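You operate a simulated robot arm through the tools that you are given. There is no shell and no other tool.

Carry out the task below with a simulated robot arm. There is one attempt and no reset: what you move stays moved.

TASK
Pack the scarf that the lid's card names and fasten the suitcase.
Fine: shut the lid and turn both catches level.
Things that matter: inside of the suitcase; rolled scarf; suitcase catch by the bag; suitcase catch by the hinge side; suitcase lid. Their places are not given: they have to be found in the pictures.

The check looks at the end state, three seconds after you hand in, the way a careful person would. Anything else that was tipped, shoved, dropped, spilled or broken makes it a failure. Lids that push on must go on centred and level and be pressed home; caps that screw on are set level and turned clockwise until they are tight.

THE ROBOT
A 7-joint arm with a two-finger parallel gripper, fixed in place. Base frame: the origin is at the foot of the arm, x ahead of it, y to its left, z up. Readings come in mm, rad, newtons and seconds.
Its first joint turns from -2.304 to 2.304 rad. Payload 3.91 kg.
The TCP is the grasp point between the finger pads, 30 mm short of the fingertips. In the tool frame z runs along the fingers and y along their closing line. Largest opening 110 mm; finger width 20, thickness 10; the body of the gripper, 48 by 112 mm, starts 55 mm behind the TCP.
Orientation is that of the tool frame in the base frame, as a unit quaternion [w, x, y, z]. With the fingers straight down and closing along the base's y, the tool's x points along the base's -x, its y along +y and its z along -z.

THE INTERFACE
- The arm moves only by the tool arm_command. Its argument "increments" is a list of rows, each an object of numbers (a shift or turn left out is 0, a gripper value left out holds the last): "tx", "ty", "tz": the shift along the tool's x, y, z in mm; "ax", "ay", "az": the turn, a rotation vector about the tool's x, y, z in rad; "fingers": the gripper command, from -1 (shut) to 1 (fully open), values between in proportion. In form: [{"tx": .., "ty": .., "tz": .., "ax": .., "ay": .., "az": .., "fingers": ..}, ...]. A call has 1 to 20 rows; each row shifts and turns the commanded pose from where the row before left it, along the tool's axes as they then stand. A row lasts 0.2 s, in which the tool goes at most 50 mm and 0.15 rad; a call with a longer step from one row to the next is refused whole, and so is a gripper value outside its range. A pose out of reach is approached as far as the arm can. The call stops where the force on the tool passes 40 N (or 10 N more than at its start, if that is more) or the arm is blocked; 0.2 s more then pass. Each finger travels about 108 mm/s and halts on what it meets, pressing with about 27 N; the grip force reading is that of the motor and also rises with nothing between the fingers. The clock runs only during rows and for 0.2 s after the last one: add rows that do not move to give the fingers time. The reply holds the time, the measured pose of the TCP, the force on the tool along the base axes, the opening and the grip force, in the units named above and with some noise, with the torque about the TCP (base axes, N m) and any sound that the robot's microphone picked up, and new pictures: "views" is both (left out), scene, wrist or none.
- Cameras (640 x 400 px; columns grow to the right, rows downward): "scene" is fixed at [48.6, 501.1, 1219]; the picture's right is [0.72, -0.70, 0.00], its down [-0.13, -0.14, -0.98] and it looks along [0.68, 0.70, -0.19] (base axes); focal length 214 px, centre (320, 200). "wrist" rides on the gripper at [72, 17, -103] in the tool frame; the picture's right is [-0.23, 0.97, 0.00], its down [-0.76, -0.18, -0.62] and it looks along [-0.61, -0.14, 0.78] (tool axes); focal length 222 px, centre (320, 200).
- pixel_to_xyz(camera, pixels): for up to 12 pixels [column, row] of the newest picture of that camera ("zoom" is the newest enlarged one), the place [x, y, z] in the base frame of the surface seen there, good to about 2 mm. No time passes.
- zoom(camera, box): a new picture of the part [left, top, right, bottom] of that camera's present view, enlarged. No time passes.
- close_job(): hands the job in; it is judged then, once.

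Unless the task says otherwise, let go and move clear before handing in.

The tools are called after "Call:" by a JSON object that holds its "op" and its "data". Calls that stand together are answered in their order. arm_command: Moves the arm, as the interface text tells. Its arguments: {"type":"object","properties":{"increments":{"type":"array","items":{"type":"object","properties":{"tx":{"type":"number"},"ty":{"type":"number"},"tz":{"type":"number"},"ax":{"type":"number"},"ay":{"type":"number"},"az":{"type":"number"},"fingers":{"type":"number"}}}},"views":{"type":"string","enum":["both","scene","wrist","none"]}},"required":["increments"]} The other tools are called the same way: pixel_to_xyz (camera, pixels) gives the place of the surface under pixels of a picture; zoom (camera, box) takes an enlarged picture of a part of a camera's view; close_job () hands the job in.

At the start:

```text
time: 0.0
tcp_pos: [166.5, 627.7, 1238.0]
tcp_rot: [-0.001, 0.0, 1.0, 0.0]
ft_force: [-0.6, -0.2, -0.5]
torque: [0.0, -0.02, -0.02]
width: 110.0
grasp_force: 0.0
```

scene: 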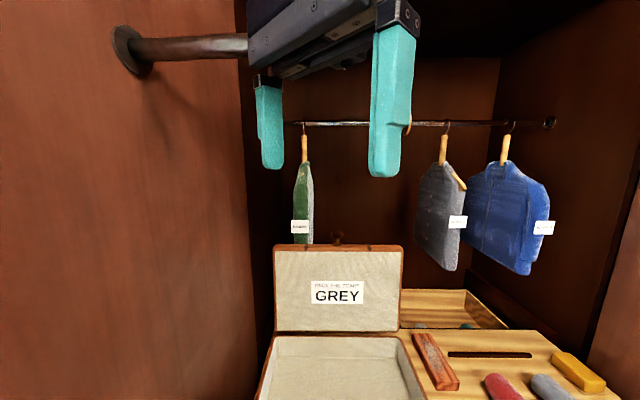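
wrist: 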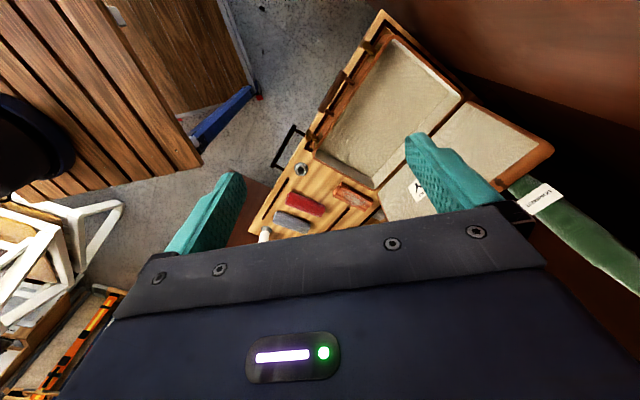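

The lid's card at about (336,292) in the scene reads GREY, and rolled scarves lie near (500,387) red and (548,387) grey. I'll zoom in on both pictures before moving.

Call:
{"op": "zoom", "data": {"camera": "scene", "box": [250, 225, 640, 400]}}

Call:
{"op": "zoom", "data": {"camera": "wrist", "box": [220, 0, 580, 250]}}

Call:
{"op": "pixel_to_xyz", "data": {"camera": "wrist", "pixels": [[293, 220], [303, 203], [353, 193], [300, 169], [265, 235], [382, 80], [460, 95], [325, 145], [372, 185], [382, 12], [552, 150], [250, 232]]}}

Call:
{"op": "pixel_to_xyz", "data": {"camera": "scene", "pixels": [[278, 246], [402, 246], [276, 332], [398, 332], [336, 292], [338, 237], [435, 360], [500, 387], [548, 387], [578, 372], [340, 360], [490, 354]]}}

```text
1.64 times, centred on (445, 312) of scene
```

zoom: 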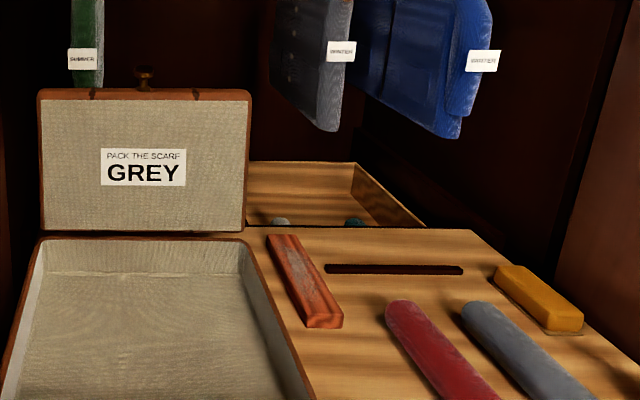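

```text
1.60 times, centred on (400, 125) of wrist
```

zoom: 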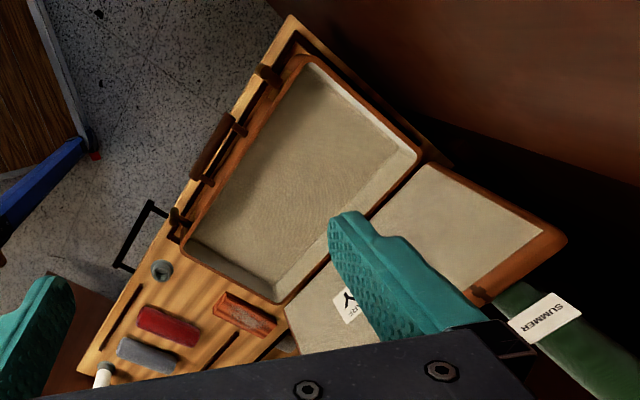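

```text
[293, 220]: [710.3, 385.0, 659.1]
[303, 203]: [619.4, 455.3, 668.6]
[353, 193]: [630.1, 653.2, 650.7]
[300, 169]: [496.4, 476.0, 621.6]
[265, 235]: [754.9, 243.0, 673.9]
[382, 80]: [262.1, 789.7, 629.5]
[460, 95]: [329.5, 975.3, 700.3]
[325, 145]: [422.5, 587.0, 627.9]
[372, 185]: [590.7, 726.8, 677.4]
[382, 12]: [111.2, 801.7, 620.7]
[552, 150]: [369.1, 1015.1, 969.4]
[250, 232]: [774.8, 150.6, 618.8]
```

```text
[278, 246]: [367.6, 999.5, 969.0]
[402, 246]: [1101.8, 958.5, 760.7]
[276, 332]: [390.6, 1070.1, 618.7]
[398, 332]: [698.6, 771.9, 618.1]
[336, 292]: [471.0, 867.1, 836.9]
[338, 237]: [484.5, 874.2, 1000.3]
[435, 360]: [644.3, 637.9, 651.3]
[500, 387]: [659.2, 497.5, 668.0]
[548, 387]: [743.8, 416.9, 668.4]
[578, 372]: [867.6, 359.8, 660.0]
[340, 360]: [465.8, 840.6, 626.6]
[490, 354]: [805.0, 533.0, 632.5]
```

The wrist zoom shows the suitcase front with a handle at about (215,150) and catches near (268,75) and (180,217), and the grey scarf near (148,353). I'll measure points on them in that enlarged picture.

Call:
{"op": "pixel_to_xyz", "data": {"camera": "zoom", "pixels": [[120, 347], [178, 360], [148, 353], [140, 313], [198, 335], [218, 297], [272, 328], [161, 271], [103, 375], [268, 75], [180, 217], [212, 150]]}}

Call:
{"op": "pixel_to_xyz", "data": {"camera": "zoom", "pixels": [[302, 60], [417, 155], [185, 248], [284, 302], [300, 130], [425, 170], [562, 238], [480, 297], [290, 18], [445, 165], [85, 372], [135, 235]]}}

Call:
{"op": "zoom", "data": {"camera": "wrist", "box": [280, 0, 420, 140]}}

Call:
{"op": "zoom", "data": {"camera": "wrist", "box": [240, 100, 400, 240]}}

```text
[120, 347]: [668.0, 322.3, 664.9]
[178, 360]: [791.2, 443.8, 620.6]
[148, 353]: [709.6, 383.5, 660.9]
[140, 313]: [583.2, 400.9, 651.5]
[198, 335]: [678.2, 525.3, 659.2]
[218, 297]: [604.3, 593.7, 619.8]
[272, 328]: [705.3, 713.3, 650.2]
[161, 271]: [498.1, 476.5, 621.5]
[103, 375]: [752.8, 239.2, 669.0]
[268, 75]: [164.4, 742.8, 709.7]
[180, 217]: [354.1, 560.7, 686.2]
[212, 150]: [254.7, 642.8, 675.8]
```

```text
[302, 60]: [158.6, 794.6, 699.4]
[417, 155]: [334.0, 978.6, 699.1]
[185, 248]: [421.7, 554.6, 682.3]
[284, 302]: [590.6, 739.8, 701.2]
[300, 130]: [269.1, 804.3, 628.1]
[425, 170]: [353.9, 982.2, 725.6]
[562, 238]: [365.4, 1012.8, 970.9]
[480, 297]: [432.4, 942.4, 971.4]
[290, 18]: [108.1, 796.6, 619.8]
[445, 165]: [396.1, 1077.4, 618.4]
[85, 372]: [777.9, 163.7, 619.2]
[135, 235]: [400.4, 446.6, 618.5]
```

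```text
2.86 times, centred on (350, 70) of wrist
```

zoom: 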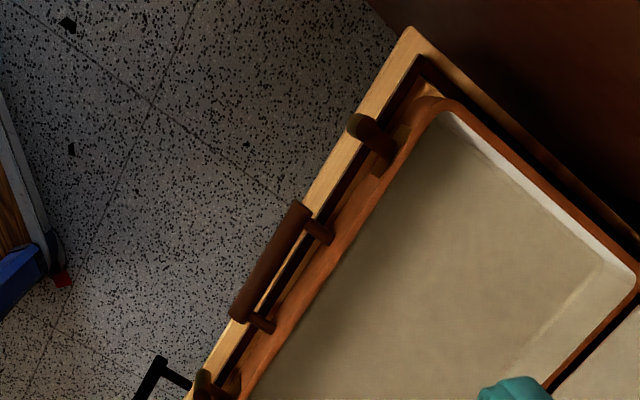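

```text
2.86 times, centred on (320, 170) of wrist
```

zoom: 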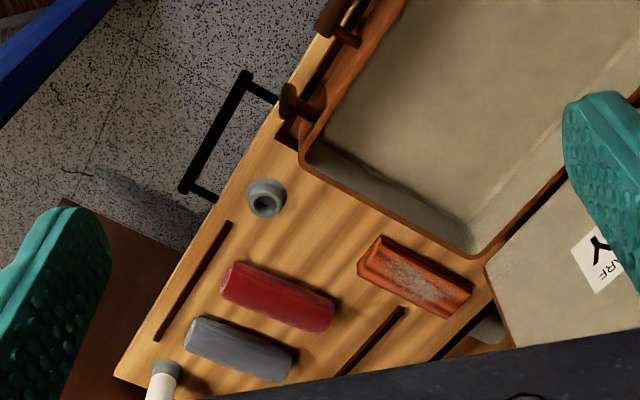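

The suitcase rim is at z≈700 with catches at about (164,743,710) and (354,561,686), and a knob sits on the lid's top edge at scene (338,237). Before moving, I'll measure the surroundings: rods, walls and hanging clothes.

Call:
{"op": "pixel_to_xyz", "data": {"camera": "scene", "pixels": [[140, 47], [220, 45], [330, 123], [430, 123], [303, 200], [440, 200], [505, 200], [100, 250], [240, 330], [450, 90], [560, 250], [545, 122]]}}

Call:
{"op": "pixel_to_xyz", "data": {"camera": "scene", "pixels": [[300, 247], [295, 310], [385, 310], [385, 255], [338, 234], [338, 244], [440, 320], [302, 235], [440, 265], [520, 270], [620, 300], [275, 290]]}}

Call:
{"op": "zoom", "data": {"camera": "scene", "box": [260, 220, 420, 320]}}

```text
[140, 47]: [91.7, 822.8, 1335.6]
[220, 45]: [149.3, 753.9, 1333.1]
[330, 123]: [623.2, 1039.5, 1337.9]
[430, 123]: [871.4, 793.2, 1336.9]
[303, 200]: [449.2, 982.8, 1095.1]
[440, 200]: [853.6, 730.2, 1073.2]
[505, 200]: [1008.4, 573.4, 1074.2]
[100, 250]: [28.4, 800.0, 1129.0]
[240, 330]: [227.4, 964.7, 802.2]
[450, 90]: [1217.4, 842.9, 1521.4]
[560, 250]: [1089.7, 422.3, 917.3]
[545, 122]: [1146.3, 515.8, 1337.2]
```

```text
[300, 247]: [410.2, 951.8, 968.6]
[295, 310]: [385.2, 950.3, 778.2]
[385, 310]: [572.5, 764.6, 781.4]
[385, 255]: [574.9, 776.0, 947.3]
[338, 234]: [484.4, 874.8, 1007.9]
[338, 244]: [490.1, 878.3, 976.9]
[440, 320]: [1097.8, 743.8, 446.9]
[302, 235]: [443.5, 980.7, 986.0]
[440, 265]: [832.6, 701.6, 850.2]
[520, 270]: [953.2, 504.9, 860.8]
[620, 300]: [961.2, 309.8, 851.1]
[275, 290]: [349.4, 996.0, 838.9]
```

```text
4.00 times, centred on (340, 270) of scene
```

zoom: 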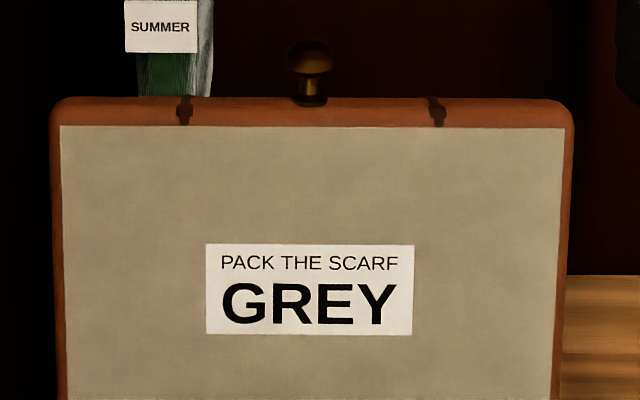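

The near rod at scene (140–248,46) is at z≈1335 about 85 mm ahead of the hand, and the wardrobe runs at about 46° to my axes. I'll back off from the rod, turn the tool to face the suitcase and come down for a closer look at its front.

Call:
{"op": "arm_command", "data": {"increments": [{"tx": 6.2, "ty": -36, "tz": 30}, {"tx": 6.2, "ty": -36, "tz": 30}, {"tx": 6.2, "ty": -36, "tz": 30}, {"tz": 49.5, "az": -0.1355}, {"tz": 49.5, "az": -0.1355}, {"tz": 49.5, "az": -0.1355}, {"tz": 49.5, "az": -0.1355}, {"tz": 49.5, "az": -0.1355}, {"tz": 49.5, "az": -0.1355}, {}, {}], "views": "both"}}

```text
time: 2.4
tcp_pos: [148.6, 516.2, 849.7]
tcp_rot: [0.0, -0.396, 0.918, -0.001]
ft_force: [0.0, -0.2, 0.2]
torque: [0.02, 0.0, -0.01]
width: 110.2
grasp_force: 0.0
```

scene: 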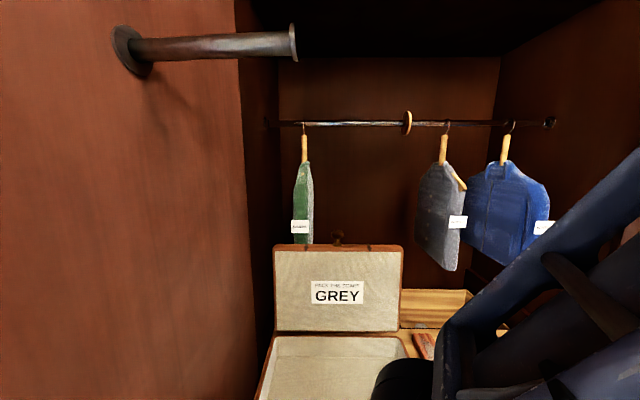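
wrist: 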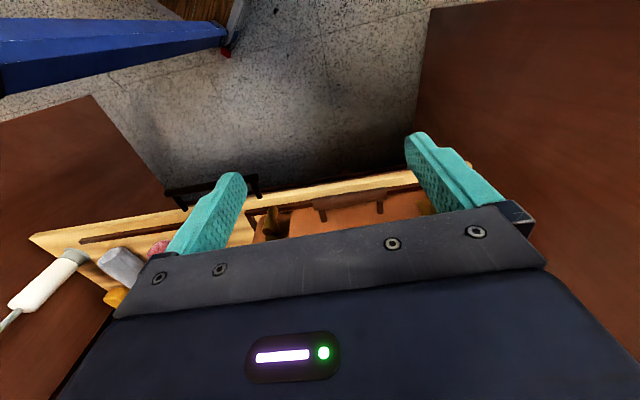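

The rod is a short one ending at scene (295,43), and the wrist picture shows the catches only at its edge near (270,222) and (430,210). I'll tip the tool forward so the camera sees the suitcase front.

Call:
{"op": "arm_command", "data": {"increments": [{"ay": -0.147}, {"ay": -0.147}, {"ay": -0.147}, {}], "views": "both"}}

Call:
{"op": "zoom", "data": {"camera": "wrist", "box": [200, 80, 480, 255]}}

Call:
{"op": "pixel_to_xyz", "data": {"camera": "scene", "pixels": [[294, 42], [294, 58], [270, 45], [292, 28]]}}

```text
time: 3.4
tcp_pos: [151.2, 518.1, 851.4]
tcp_rot: [0.201, -0.385, 0.897, 0.087]
ft_force: [1.3, 0.4, 0.3]
torque: [0.0, 0.14, 0.03]
width: 110.1
grasp_force: 0.1
```

scene: 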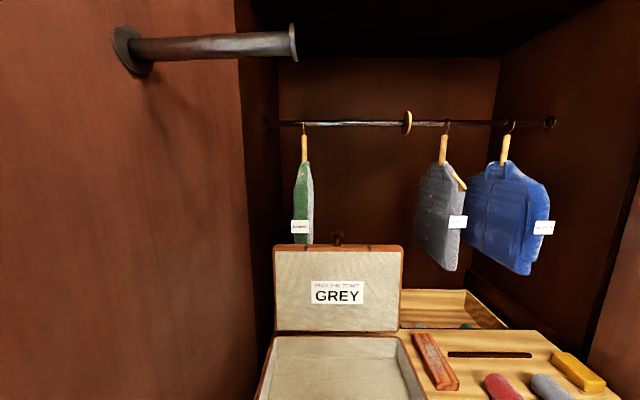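
wrist: 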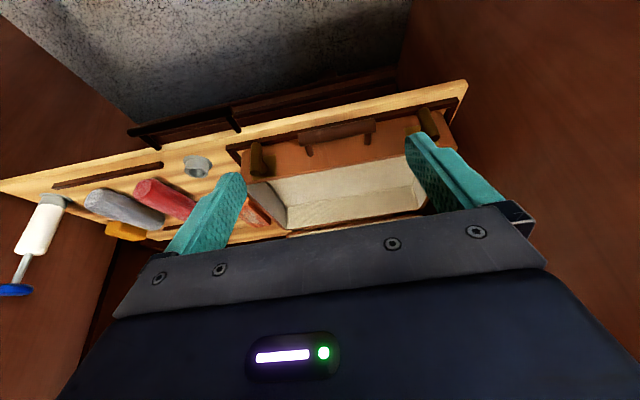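

```text
2.29 times, centred on (340, 168) of wrist
```

zoom: 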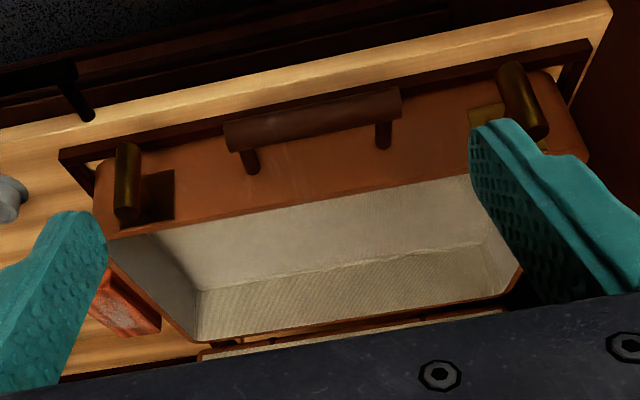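

```text
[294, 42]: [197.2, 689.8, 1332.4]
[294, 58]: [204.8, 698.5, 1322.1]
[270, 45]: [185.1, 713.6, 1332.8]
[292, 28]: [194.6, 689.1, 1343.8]
```

The zoomed wrist picture (upside down) shows both catches as upright brass bars, at about (127,180) and (522,100) of the zoom, on small plates. I'll zoom in on each and measure their ends.

Call:
{"op": "zoom", "data": {"camera": "wrist", "box": [225, 125, 295, 195]}}

Call:
{"op": "pixel_to_xyz", "data": {"camera": "zoom", "pixels": [[320, 200], [250, 200], [270, 200], [290, 200], [310, 200], [290, 160], [290, 240], [290, 280], [270, 260], [330, 260], [350, 240], [290, 130]]}}

Call:
{"op": "zoom", "data": {"camera": "wrist", "box": [395, 90, 465, 160]}}

```text
5.71 times, centred on (260, 160) of wrist
```

zoom: 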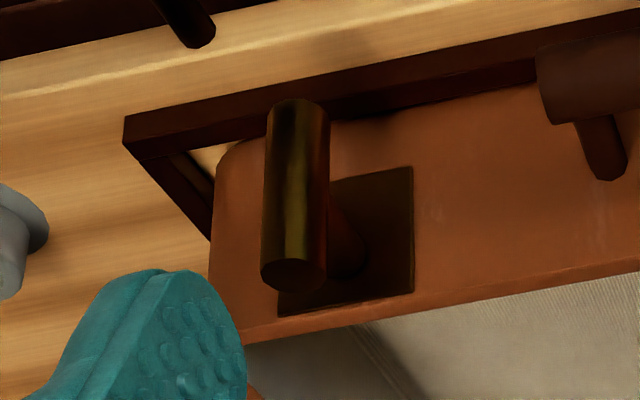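

```text
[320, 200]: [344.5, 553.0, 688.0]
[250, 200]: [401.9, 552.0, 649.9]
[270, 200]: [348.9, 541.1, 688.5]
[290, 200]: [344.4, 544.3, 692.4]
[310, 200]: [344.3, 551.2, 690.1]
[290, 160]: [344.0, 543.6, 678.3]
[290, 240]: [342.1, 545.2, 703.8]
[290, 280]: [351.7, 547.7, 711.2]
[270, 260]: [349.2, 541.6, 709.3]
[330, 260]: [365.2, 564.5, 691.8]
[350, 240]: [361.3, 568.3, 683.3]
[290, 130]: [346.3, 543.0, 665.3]
```

```text
5.71 times, centred on (430, 125) of wrist
```

zoom: 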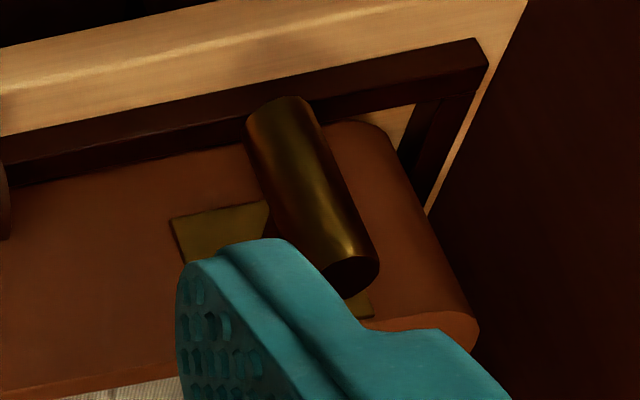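

Each catch is an upright cylinder about 16 mm thick, spanning z≈662–712, on a stem from a plate on the suitcase front. Next I'll measure the grey scarf, at wrist (122,208) and scene (550,387).

Call:
{"op": "zoom", "data": {"camera": "wrist", "box": [0, 140, 260, 300]}}

Call:
{"op": "pixel_to_xyz", "data": {"camera": "zoom", "pixels": [[225, 150], [260, 160], [300, 172], [340, 185], [380, 198], [220, 130], [240, 180], [320, 150], [400, 210], [290, 200], [330, 215], [260, 195]]}}

Call:
{"op": "zoom", "data": {"camera": "scene", "box": [440, 310, 640, 400]}}

Call:
{"op": "pixel_to_xyz", "data": {"camera": "zoom", "pixels": [[300, 210], [320, 235], [350, 260], [380, 285], [345, 225], [380, 255], [410, 285], [300, 230], [280, 220], [200, 240], [240, 280], [330, 205]]}}

```text
2.46 times, centred on (130, 220) of wrist
```

zoom: 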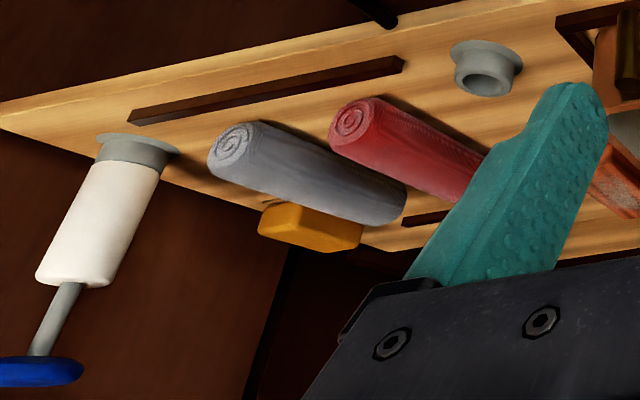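

```text
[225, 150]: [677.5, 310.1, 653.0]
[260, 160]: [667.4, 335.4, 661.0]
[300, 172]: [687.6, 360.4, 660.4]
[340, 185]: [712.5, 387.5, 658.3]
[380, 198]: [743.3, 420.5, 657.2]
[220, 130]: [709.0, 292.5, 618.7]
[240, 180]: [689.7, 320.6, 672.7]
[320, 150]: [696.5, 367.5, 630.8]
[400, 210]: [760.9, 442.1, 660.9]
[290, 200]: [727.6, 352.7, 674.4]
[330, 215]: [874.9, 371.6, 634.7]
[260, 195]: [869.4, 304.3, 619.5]
```

```text
3.20 times, centred on (540, 355) of scene
```

zoom: 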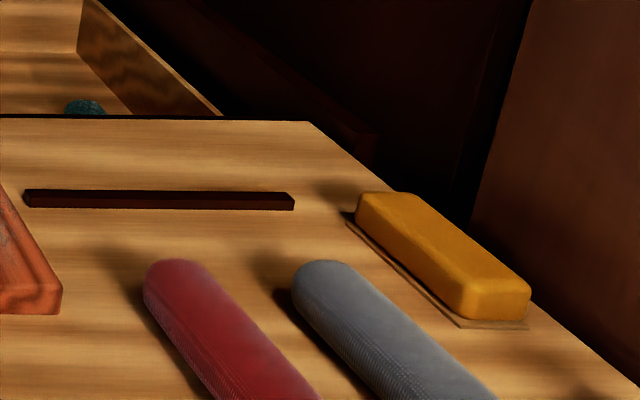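

```text
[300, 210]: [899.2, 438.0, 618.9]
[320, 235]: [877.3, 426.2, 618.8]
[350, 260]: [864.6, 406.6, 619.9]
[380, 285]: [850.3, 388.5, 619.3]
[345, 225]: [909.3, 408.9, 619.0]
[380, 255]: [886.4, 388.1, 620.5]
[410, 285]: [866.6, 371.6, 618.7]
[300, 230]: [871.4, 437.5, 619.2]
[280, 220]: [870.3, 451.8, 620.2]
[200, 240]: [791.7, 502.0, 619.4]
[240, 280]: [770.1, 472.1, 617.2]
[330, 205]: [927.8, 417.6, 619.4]
```

I guessed those scene zoom pixels before seeing the picture; the grey roll actually spans from (325,265) to (490,400) there. I'll re-measure along its crest and flanks.

Call:
{"op": "pixel_to_xyz", "data": {"camera": "zoom", "pixels": [[330, 262], [335, 275], [350, 290], [370, 305], [400, 335], [430, 360], [455, 385], [310, 300], [350, 350], [350, 270], [390, 300], [440, 345]]}}

Call:
{"op": "pixel_to_xyz", "data": {"camera": "zoom", "pixels": [[465, 310], [365, 200], [160, 265], [190, 300], [250, 380], [240, 320], [380, 215], [525, 290], [40, 310], [500, 325], [230, 200], [85, 105]]}}

```text
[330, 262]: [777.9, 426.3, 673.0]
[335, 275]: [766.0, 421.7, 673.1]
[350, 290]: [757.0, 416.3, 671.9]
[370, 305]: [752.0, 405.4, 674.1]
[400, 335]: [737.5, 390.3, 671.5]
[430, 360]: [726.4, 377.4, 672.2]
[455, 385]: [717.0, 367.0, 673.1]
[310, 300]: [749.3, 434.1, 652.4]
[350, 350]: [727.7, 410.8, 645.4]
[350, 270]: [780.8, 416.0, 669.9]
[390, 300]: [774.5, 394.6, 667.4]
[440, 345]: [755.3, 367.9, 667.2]
```

```text
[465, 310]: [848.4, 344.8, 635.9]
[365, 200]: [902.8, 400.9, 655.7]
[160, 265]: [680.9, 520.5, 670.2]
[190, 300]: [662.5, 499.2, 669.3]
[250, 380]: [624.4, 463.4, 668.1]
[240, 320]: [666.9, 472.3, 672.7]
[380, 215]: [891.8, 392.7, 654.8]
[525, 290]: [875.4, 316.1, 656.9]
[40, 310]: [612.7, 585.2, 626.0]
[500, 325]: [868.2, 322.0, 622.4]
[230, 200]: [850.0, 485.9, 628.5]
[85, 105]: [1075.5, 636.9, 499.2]
```

The grey roll's axis is about z 647, centred near (728,368), 155 mm long and 55 mm thick. I'll check the tall white item at wrist (40,225) and the right-hand panel before travelling there.

Call:
{"op": "pixel_to_xyz", "data": {"camera": "wrist", "pixels": [[15, 289], [5, 286], [30, 291], [24, 270], [40, 225], [52, 205], [45, 245], [60, 80], [20, 150], [70, 300], [120, 130], [500, 80]]}}

```text
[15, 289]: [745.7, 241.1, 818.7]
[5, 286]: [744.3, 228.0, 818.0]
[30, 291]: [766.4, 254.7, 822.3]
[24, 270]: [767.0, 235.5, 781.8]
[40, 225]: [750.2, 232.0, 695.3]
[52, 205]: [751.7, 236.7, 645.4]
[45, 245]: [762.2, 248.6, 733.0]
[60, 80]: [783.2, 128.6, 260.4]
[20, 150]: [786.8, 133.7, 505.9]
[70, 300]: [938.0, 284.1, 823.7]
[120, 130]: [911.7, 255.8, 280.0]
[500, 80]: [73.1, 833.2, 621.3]
```

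The tall item stands at about (758,240) up to z≈825, about 130 mm from the scarf, so I'll travel at z≈900. I'll straighten the tool and move above the grey scarf.

Call:
{"op": "arm_command", "data": {"increments": [{"ay": 0.147}, {"ay": 0.147}, {"ay": 0.147}, {"tz": -45}, {"tx": -22.05, "ty": -40.2}, {"tx": -22.05, "ty": -40.2}, {"tx": -22.05, "ty": -40.2}, {"tx": -22.05, "ty": -40.2}, {"tx": -22.05, "ty": -40.2}, {"tx": -22.05, "ty": -40.2}, {"tx": -22.05, "ty": -40.2}, {"tx": -22.05, "ty": -40.2}, {"tx": -22.05, "ty": -40.2}, {"tx": -22.05, "ty": -40.2}, {"tx": -22.05, "ty": -40.2}, {"tx": -22.05, "ty": -40.2}, {"tx": -22.05, "ty": -40.2, "az": -0.027}, {}, {}], "views": "both"}}

```text
time: 7.4
tcp_pos: [726.8, 367.2, 897.2]
tcp_rot: [0.0, -0.408, 0.913, 0.0]
ft_force: [-0.1, 0.2, 0.7]
torque: [-0.02, -0.02, 0.0]
width: 109.9
grasp_force: 0.1
```

scene: 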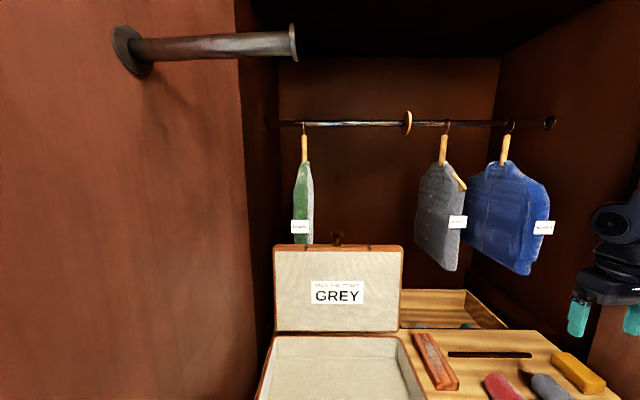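
wrist: 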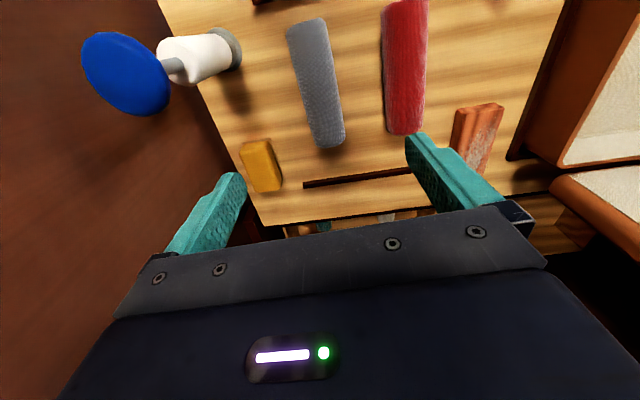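

The grey roll now shows from about (305,22) to (328,147) in the wrist picture. I'll refine its axis and centre with points on it.

Call:
{"op": "zoom", "data": {"camera": "wrist", "box": [260, 0, 380, 160]}}

Call:
{"op": "pixel_to_xyz", "data": {"camera": "wrist", "pixels": [[307, 22], [327, 146], [310, 50], [316, 85], [322, 120], [298, 60], [326, 60], [305, 100], [335, 100], [312, 130], [342, 130], [125, 70]]}}

```text
2.50 times, centred on (320, 80) of wrist
```

zoom: 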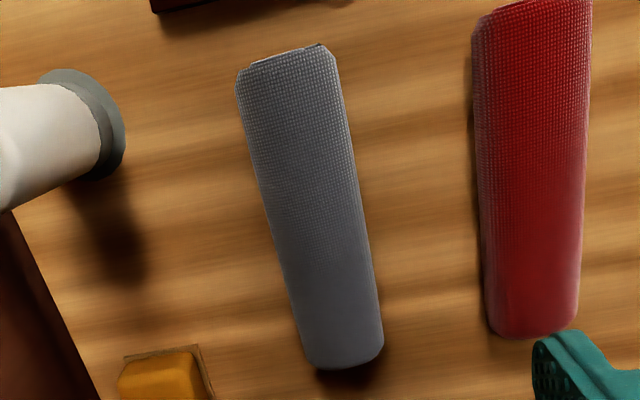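

```text
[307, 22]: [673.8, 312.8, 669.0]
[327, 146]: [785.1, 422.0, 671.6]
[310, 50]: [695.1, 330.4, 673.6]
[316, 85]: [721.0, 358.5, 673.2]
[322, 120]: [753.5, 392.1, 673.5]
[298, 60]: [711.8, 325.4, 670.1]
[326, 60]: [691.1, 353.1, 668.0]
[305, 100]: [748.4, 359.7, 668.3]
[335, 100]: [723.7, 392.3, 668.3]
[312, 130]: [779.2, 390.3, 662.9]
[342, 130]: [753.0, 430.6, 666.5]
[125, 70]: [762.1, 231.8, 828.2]
```

The TCP is centred over the roll to about 2 mm and its closing line is square to the roll's axis. I'll lower partway to z≈720 and check clearance to the tall item.

Call:
{"op": "arm_command", "data": {"increments": [{"tz": 45, "fingers": 1}, {"tz": 45}, {"tz": 45}, {"tz": 42}, {}], "views": "both"}}

Call:
{"op": "zoom", "data": {"camera": "scene", "box": [440, 200, 640, 400]}}

```text
time: 8.6
tcp_pos: [724.8, 368.4, 718.6]
tcp_rot: [0.0, -0.407, 0.913, 0.0]
ft_force: [-0.3, 0.0, -1.0]
torque: [0.01, 0.03, 0.0]
width: 110.0
grasp_force: 0.2
```

scene: 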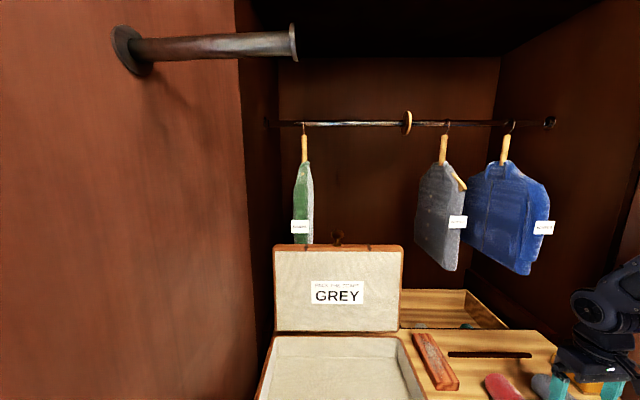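
wrist: 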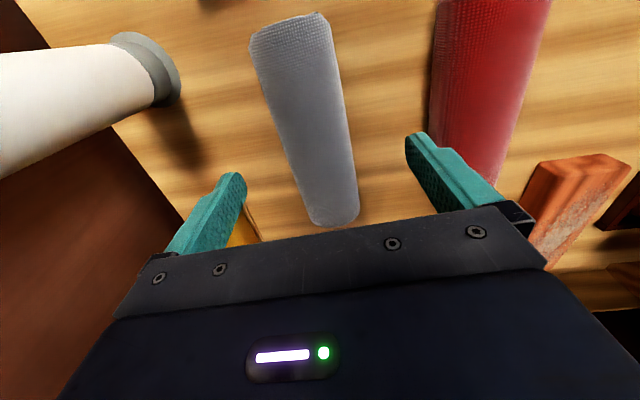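

```text
2.00 times, centred on (540, 300) of scene
```

zoom: 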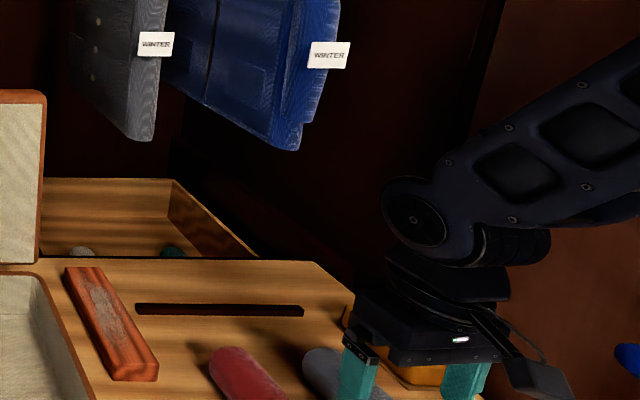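

The tall item's blue top at zoom (630,355) is well clear of the forearm and hand, so it's safe to go on. I'll lower the last 63 mm to z≈655 and close on the grey roll.

Call:
{"op": "arm_command", "data": {"increments": [{"tz": 32, "ty": -2.5, "fingers": 1}, {"tz": 31.5}, {}, {"fingers": -1}, {"fingers": -1}, {"fingers": -1}, {"fingers": -1}], "views": "both"}}

```text
time: 10.2
tcp_pos: [728.3, 365.0, 654.5]
tcp_rot: [-0.001, -0.407, 0.913, 0.0]
ft_force: [0.2, -0.2, 0.0]
torque: [-0.01, 0.0, 0.01]
width: 53.8
grasp_force: 27.3
```

scene: 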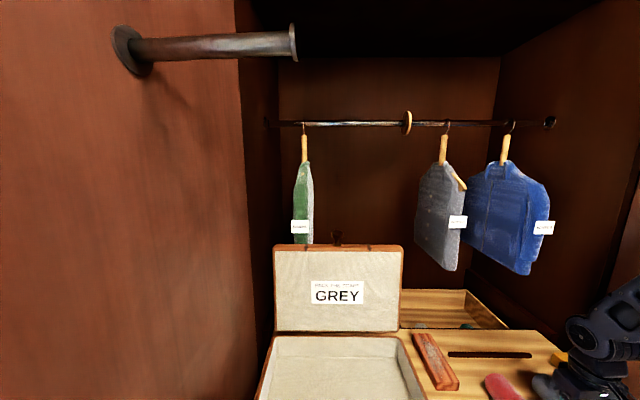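
wrist: 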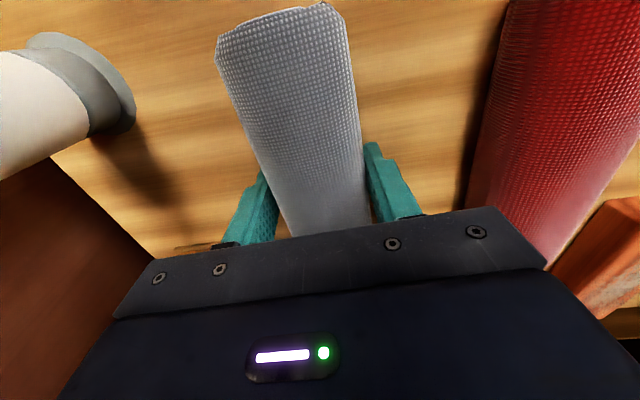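

The grip reads 53.8 mm at 27 N, so the grey roll is held. I'll lift straight up to z≈900 and check that it comes along.

Call:
{"op": "arm_command", "data": {"increments": [{"tz": -20, "fingers": -1}, {"tz": -40}, {"tz": -45}, {"tz": -45}, {"tz": -48}, {"tz": -48}, {}], "views": "both"}}

```text
time: 11.8
tcp_pos: [727.1, 366.4, 902.7]
tcp_rot: [0.0, -0.408, 0.913, 0.0]
ft_force: [1.0, 0.4, -1.8]
torque: [0.0, 0.02, -0.04]
width: 53.4
grasp_force: 26.8
```

scene: 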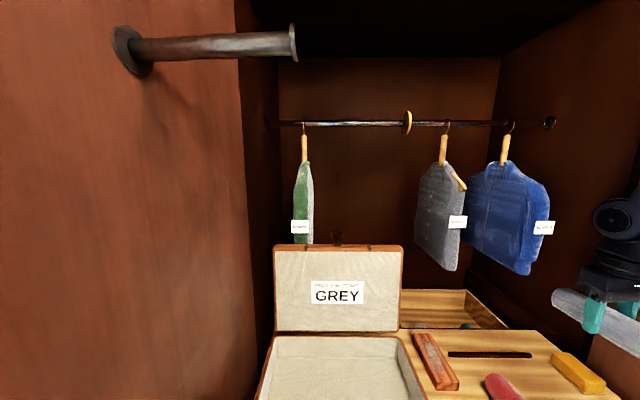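
wrist: 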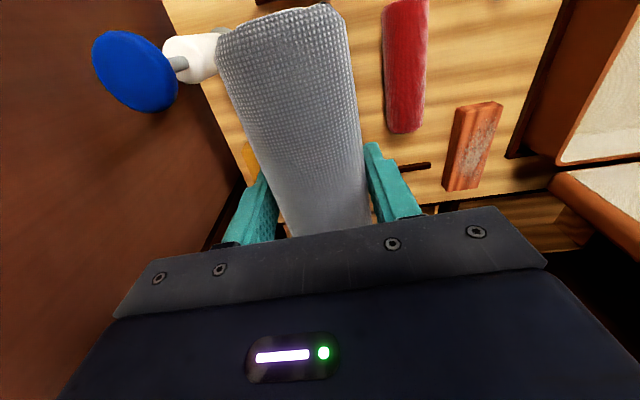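

The scarf came up cleanly, seen at scene (595,315) and in the wrist view. I'll carry it across at z≈900 to above the middle of the suitcase.

Call:
{"op": "arm_command", "data": {"increments": [{"tx": -4.35, "ty": 43.97, "fingers": -1}, {"tx": -4.35, "ty": 43.97}, {"tx": -4.35, "ty": 43.97}, {"tx": -4.35, "ty": 43.97}, {"tx": -4.35, "ty": 43.97}, {"tx": -4.35, "ty": 43.97}, {"tx": -4.35, "ty": 43.97}, {"tx": -4.35, "ty": 43.97}, {"tx": -4.35, "ty": 43.97}, {"tx": -4.35, "ty": 43.97}, {"tx": -4.35, "ty": 43.97}, {"tx": -4.35, "ty": 43.97}, {"az": 0.025}, {}], "views": "both"}}

```text
time: 14.8
tcp_pos: [368.9, 758.0, 901.7]
tcp_rot: [-0.001, -0.396, 0.918, -0.001]
ft_force: [0.7, 0.2, -1.2]
torque: [-0.01, 0.02, -0.01]
width: 53.6
grasp_force: 27.3
```

scene: 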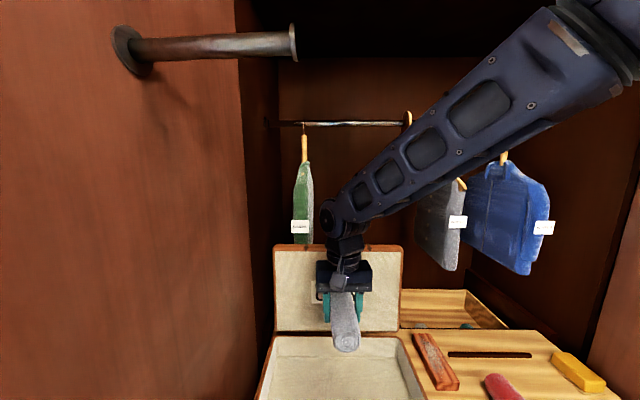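
wrist: 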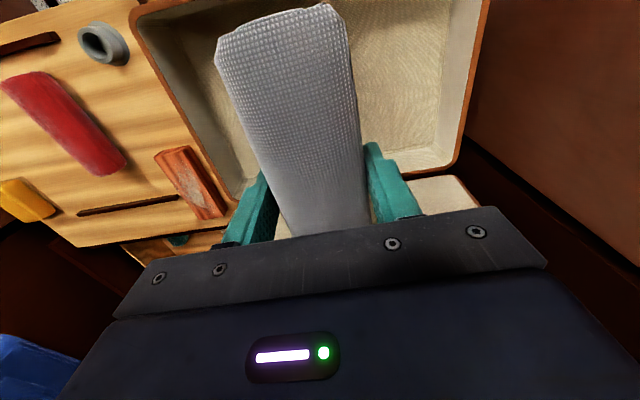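

The scarf hangs over the middle of the open suitcase (wrist view shows the lining all round it) and the forearm is clear of the lid and rod. I'll lower it toward the floor of the case at z≈628.

Call:
{"op": "arm_command", "data": {"increments": [{"tz": 45, "fingers": -1}, {"tz": 45}, {"tz": 45}, {"tz": 45}, {"tz": 35}, {"tz": 15}, {}], "views": "both"}}

```text
time: 16.4
tcp_pos: [368.5, 754.8, 669.5]
tcp_rot: [0.0, -0.396, 0.918, 0.0]
ft_force: [0.0, -0.8, -1.9]
torque: [0.01, -0.02, 0.0]
width: 53.7
grasp_force: 26.9
```

scene: 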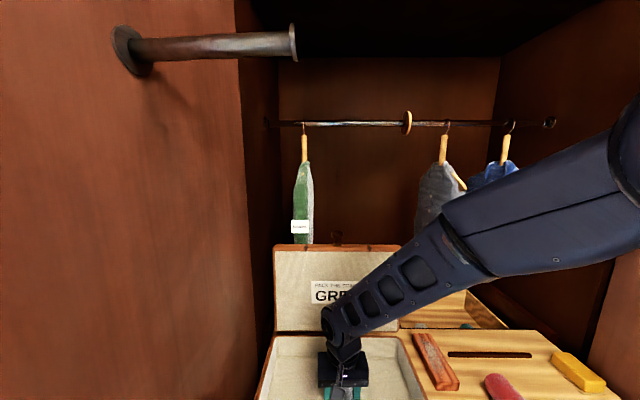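
wrist: 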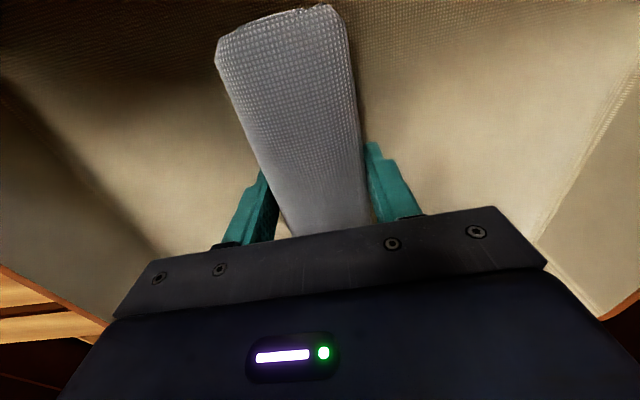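

The scarf is inside the walls, with the TCP at z 669.5 and no contact yet. I'll ease down a few more millimetres to find the floor.

Call:
{"op": "arm_command", "data": {"increments": [{"tz": 3, "fingers": -1}, {"tz": 3}, {}], "views": "none"}}

```text
time: 17.2
tcp_pos: [369.6, 755.8, 665.8]
tcp_rot: [0.0, -0.396, 0.918, 0.001]
ft_force: [0.1, 0.1, -1.6]
torque: [-0.01, 0.01, -0.01]
width: 53.4
grasp_force: 26.8
```

Call:
{"op": "arm_command", "data": {"increments": [{"tz": 2, "fingers": -1}, {"tz": 2}, {}], "views": "none"}}

```text
time: 18.0
tcp_pos: [368.5, 755.4, 663.0]
tcp_rot: [0.001, -0.396, 0.918, 0.0]
ft_force: [0.9, -5.4, 21.7]
torque: [-0.63, 0.33, -0.06]
width: 53.6
grasp_force: 27.2
```

The upward force of 21.7 N at z 663 says the scarf is resting on the floor of the case. I'll ease up a millimetre and open the fingers.

Call:
{"op": "arm_command", "data": {"increments": [{"tz": -1.5, "fingers": -1}, {"fingers": 0.2}, {"fingers": 0.5}, {"fingers": 0.5}, {}], "views": "both"}}

```text
time: 19.2
tcp_pos: [369.7, 757.3, 663.5]
tcp_rot: [0.0, -0.397, 0.918, 0.0]
ft_force: [0.8, 0.4, 0.0]
torque: [0.02, 0.0, 0.0]
width: 82.4
grasp_force: 0.0
```

scene: 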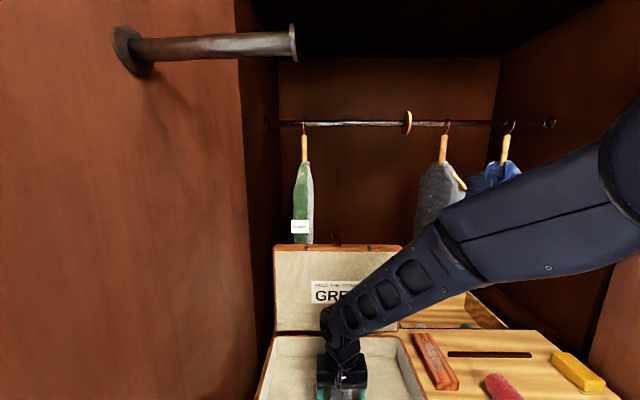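
wrist: 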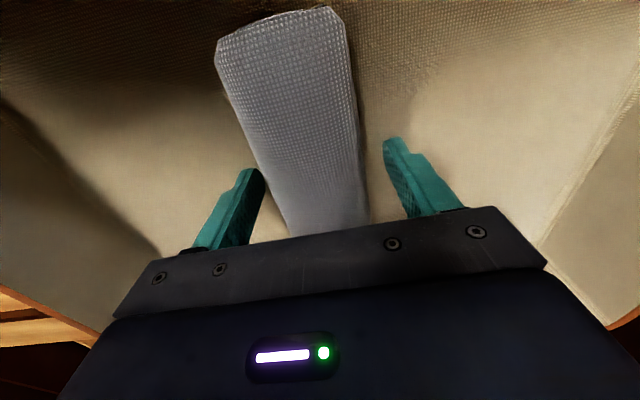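

The fingers are open at 82 mm on either side and the scarf lies still. I'll lift straight out to z≈900.

Call:
{"op": "arm_command", "data": {"increments": [{"tz": -30, "fingers": 0.5}, {"tz": -45}, {"tz": -45}, {"tz": -45}, {"tz": -45}, {"tz": -30}, {}], "views": "both"}}

Call:
{"op": "zoom", "data": {"camera": "wrist", "box": [120, 0, 500, 240]}}

```text
time: 20.8
tcp_pos: [367.3, 756.5, 902.9]
tcp_rot: [0.0, -0.396, 0.918, 0.0]
ft_force: [-0.6, -0.1, -0.1]
torque: [0.0, 0.01, 0.04]
width: 82.5
grasp_force: 0.0
```

scene: 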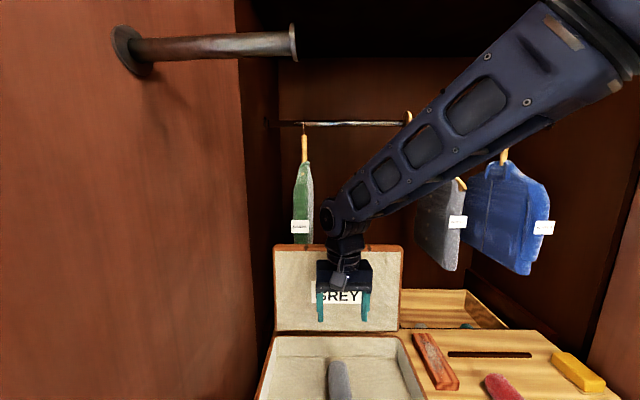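
wrist: 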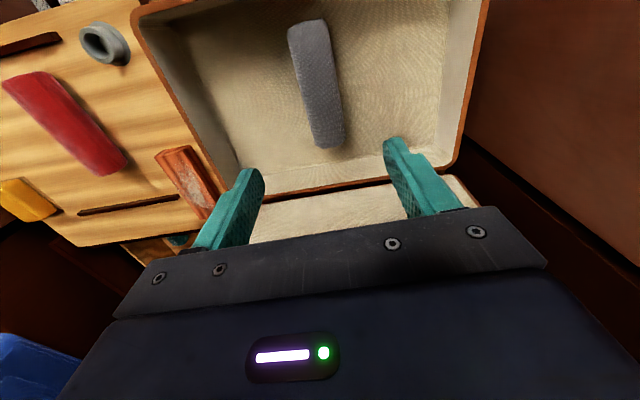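

```text
1.67 times, centred on (310, 120) of wrist
```

zoom: 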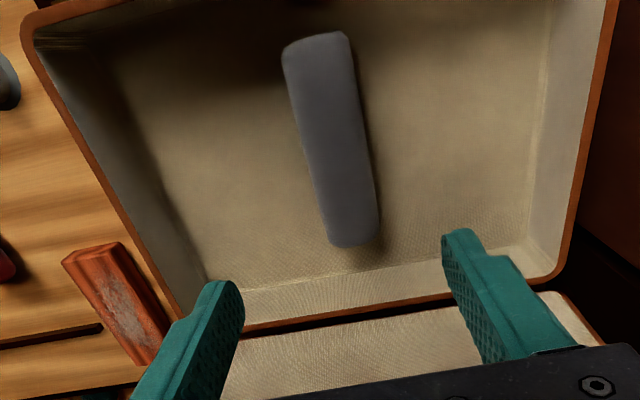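

The grey scarf lies well inside the case, clear of all walls. Next is the lid, so I'll measure its edges and knob more closely, and sample the arm's links to judge reach.

Call:
{"op": "pixel_to_xyz", "data": {"camera": "scene", "pixels": [[336, 212], [355, 195], [420, 150], [500, 95], [560, 50], [600, 60], [630, 30], [590, 10]]}}

Call:
{"op": "zoom", "data": {"camera": "scene", "box": [265, 225, 345, 275]}}

Call:
{"op": "pixel_to_xyz", "data": {"camera": "zoom", "pixels": [[100, 165], [100, 175], [100, 185], [100, 200], [100, 240], [200, 165], [200, 180], [200, 200], [300, 240], [80, 250], [70, 300], [90, 350]]}}

Call:
{"op": "zoom", "data": {"camera": "scene", "box": [320, 225, 416, 285]}}

```text
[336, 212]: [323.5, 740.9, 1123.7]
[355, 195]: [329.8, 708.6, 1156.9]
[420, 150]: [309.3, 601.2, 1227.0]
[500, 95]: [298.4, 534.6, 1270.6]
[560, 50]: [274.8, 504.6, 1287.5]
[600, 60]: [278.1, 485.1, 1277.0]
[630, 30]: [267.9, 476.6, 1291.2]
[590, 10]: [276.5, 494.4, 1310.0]
```

```text
8.00 times, centred on (305, 250) of scene
```

zoom: 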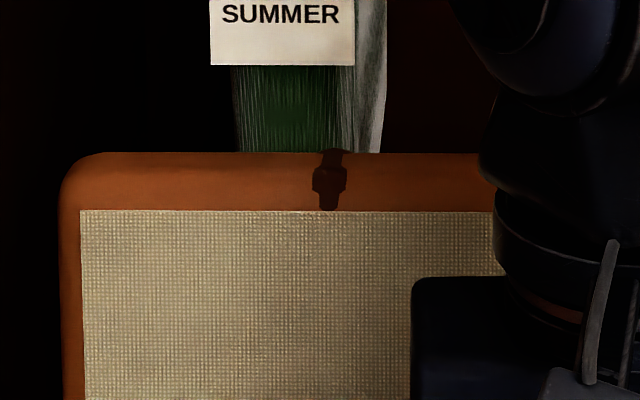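

```text
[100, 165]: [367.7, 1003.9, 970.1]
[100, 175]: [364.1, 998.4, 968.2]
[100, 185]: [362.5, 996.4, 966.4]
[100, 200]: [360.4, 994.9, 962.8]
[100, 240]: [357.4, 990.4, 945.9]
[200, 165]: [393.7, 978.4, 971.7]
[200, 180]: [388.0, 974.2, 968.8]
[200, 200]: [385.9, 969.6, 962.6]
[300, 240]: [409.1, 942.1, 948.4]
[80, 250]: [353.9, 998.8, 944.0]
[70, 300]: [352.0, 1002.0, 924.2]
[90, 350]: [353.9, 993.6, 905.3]
```

```text
6.67 times, centred on (368, 255) of scene
```

zoom: 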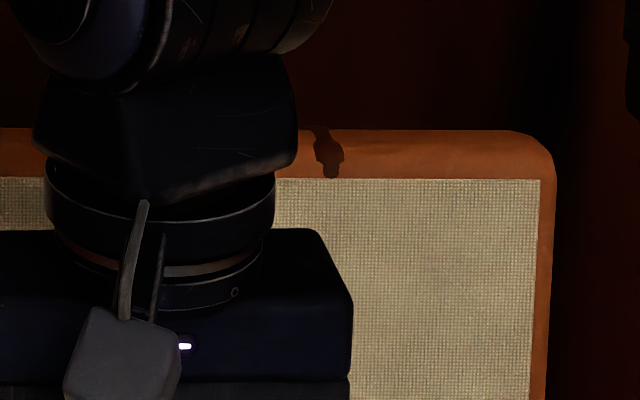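

The knob's centre comes out near (495,884,1000) and the lid leans about 3° back past upright. I'll rise, tip the tool 45° forward and stop short of the knob for a closer look.

Call:
{"op": "arm_command", "data": {"increments": [{"tz": -41, "fingers": 0.27}, {"tz": -41}, {"tz": -41}, {"tz": -41}, {"ay": -0.131}, {"ay": -0.131}, {"ay": -0.131}, {"ay": -0.131}, {"ay": -0.131}, {"ay": -0.13}, {"tx": -20, "tz": 20, "ty": -5.7}, {}, {}], "views": "both"}}

```text
time: 23.6
tcp_pos: [391.9, 773.4, 1067.9]
tcp_rot: [0.352, -0.367, 0.848, 0.152]
ft_force: [-1.2, -1.0, 0.4]
torque: [0.0, 0.01, -0.01]
width: 70.0
grasp_force: 0.0
```

scene: 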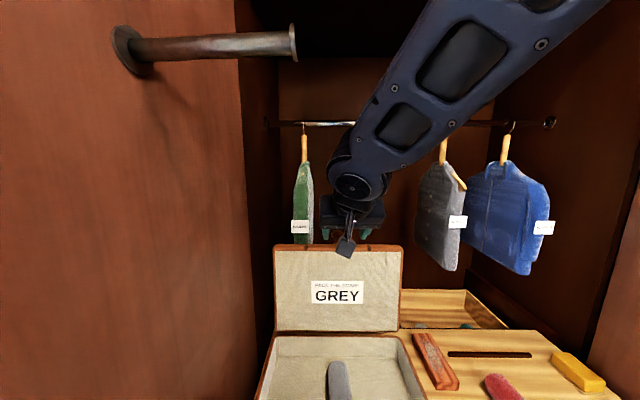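
wrist: 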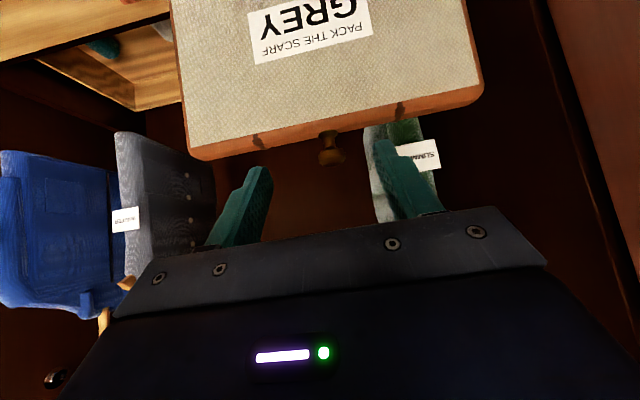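

The knob is now in plain view at wrist (330,148) between the fingers. I'll zoom in and measure it and the lid's edge.

Call:
{"op": "zoom", "data": {"camera": "wrist", "box": [290, 90, 390, 190]}}

Call:
{"op": "pixel_to_xyz", "data": {"camera": "wrist", "pixels": [[330, 140], [330, 148], [331, 155], [332, 162], [322, 156], [340, 156], [320, 130], [340, 127], [260, 140], [400, 110], [420, 155], [380, 170]]}}

```text
4.00 times, centred on (340, 140) of wrist
```

zoom: 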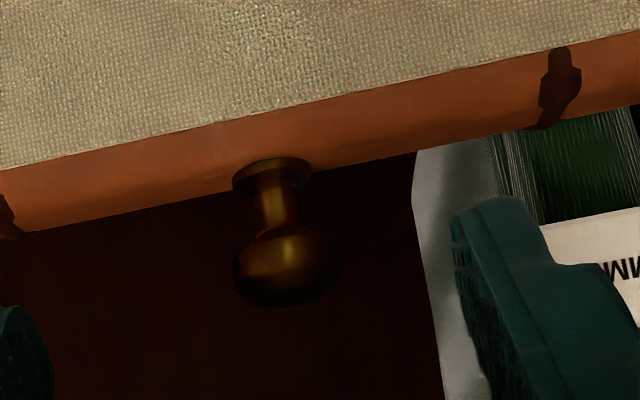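

```text
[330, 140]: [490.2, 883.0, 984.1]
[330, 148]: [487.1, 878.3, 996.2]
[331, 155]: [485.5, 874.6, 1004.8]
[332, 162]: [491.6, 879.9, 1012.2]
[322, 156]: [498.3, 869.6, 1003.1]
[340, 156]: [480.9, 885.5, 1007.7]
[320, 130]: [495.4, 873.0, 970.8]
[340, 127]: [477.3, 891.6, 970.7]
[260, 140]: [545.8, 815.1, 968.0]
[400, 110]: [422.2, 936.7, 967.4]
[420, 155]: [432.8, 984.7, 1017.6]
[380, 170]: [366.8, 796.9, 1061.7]
```

The knob's head is about 26 mm wide, centred near u −247, z 1003, with the lid's edge at z≈972. I'll move to 60 mm short of it along the tool axis and check alignment.

Call:
{"op": "arm_command", "data": {"increments": [{"tx": -20.5, "tz": 26, "ty": 1.1, "fingers": 0.27}, {"tx": -20.5, "tz": 26}, {"tx": -20.4, "tz": 26.2}, {}, {}], "views": "both"}}

Call:
{"op": "zoom", "data": {"camera": "wrist", "box": [220, 60, 460, 210]}}

```text
time: 24.8
tcp_pos: [462.1, 844.2, 1055.5]
tcp_rot: [0.351, -0.367, 0.848, 0.152]
ft_force: [-0.1, 0.9, -0.1]
torque: [-0.01, 0.01, 0.03]
width: 69.9
grasp_force: 0.1
```

scene: 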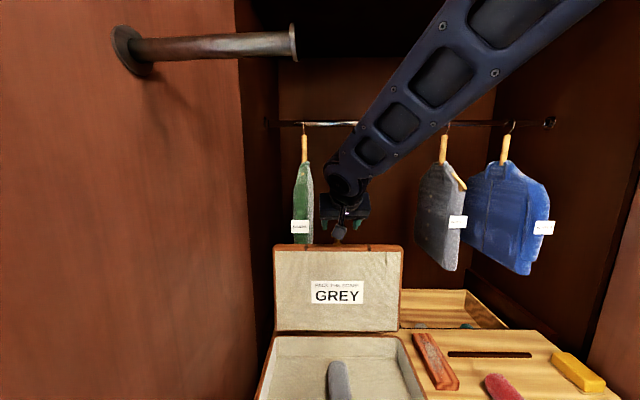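
wrist: 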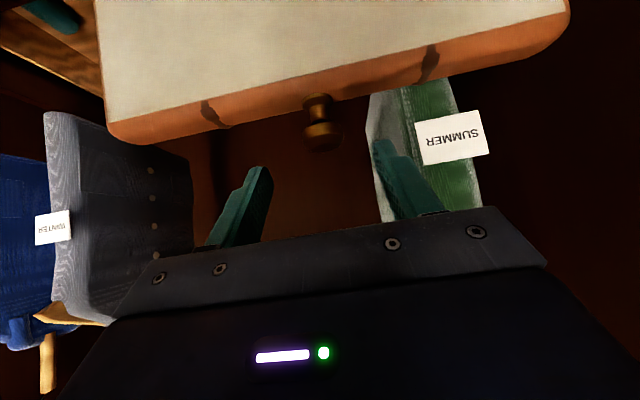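

```text
2.67 times, centred on (340, 135) of wrist
```

zoom: 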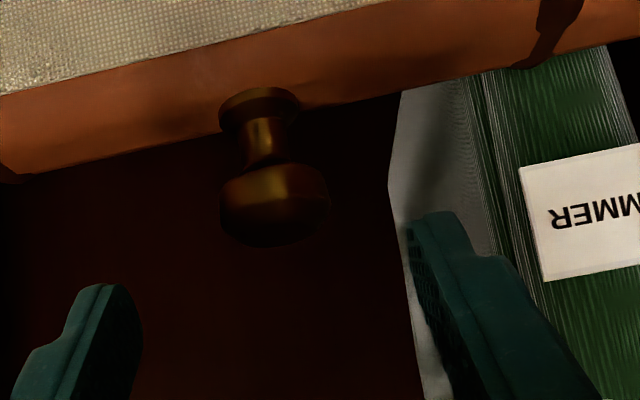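

The knob sits between the fingers' lines, at zoom (275,200); I'll re-measure it and the nearest face of the green garment before closing in.

Call:
{"op": "pixel_to_xyz", "data": {"camera": "zoom", "pixels": [[275, 200], [225, 205], [323, 200], [275, 240], [265, 140], [430, 180], [400, 150], [415, 330], [580, 210], [470, 110], [260, 95], [430, 230]]}}

```text
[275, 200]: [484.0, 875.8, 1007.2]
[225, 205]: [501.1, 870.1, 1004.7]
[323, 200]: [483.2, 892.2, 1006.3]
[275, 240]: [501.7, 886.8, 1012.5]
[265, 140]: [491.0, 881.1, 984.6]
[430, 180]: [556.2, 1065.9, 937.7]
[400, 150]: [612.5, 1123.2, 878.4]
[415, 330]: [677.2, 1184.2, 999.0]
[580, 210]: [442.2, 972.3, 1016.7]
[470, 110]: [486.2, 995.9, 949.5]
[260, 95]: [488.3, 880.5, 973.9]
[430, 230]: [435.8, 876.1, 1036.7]
```

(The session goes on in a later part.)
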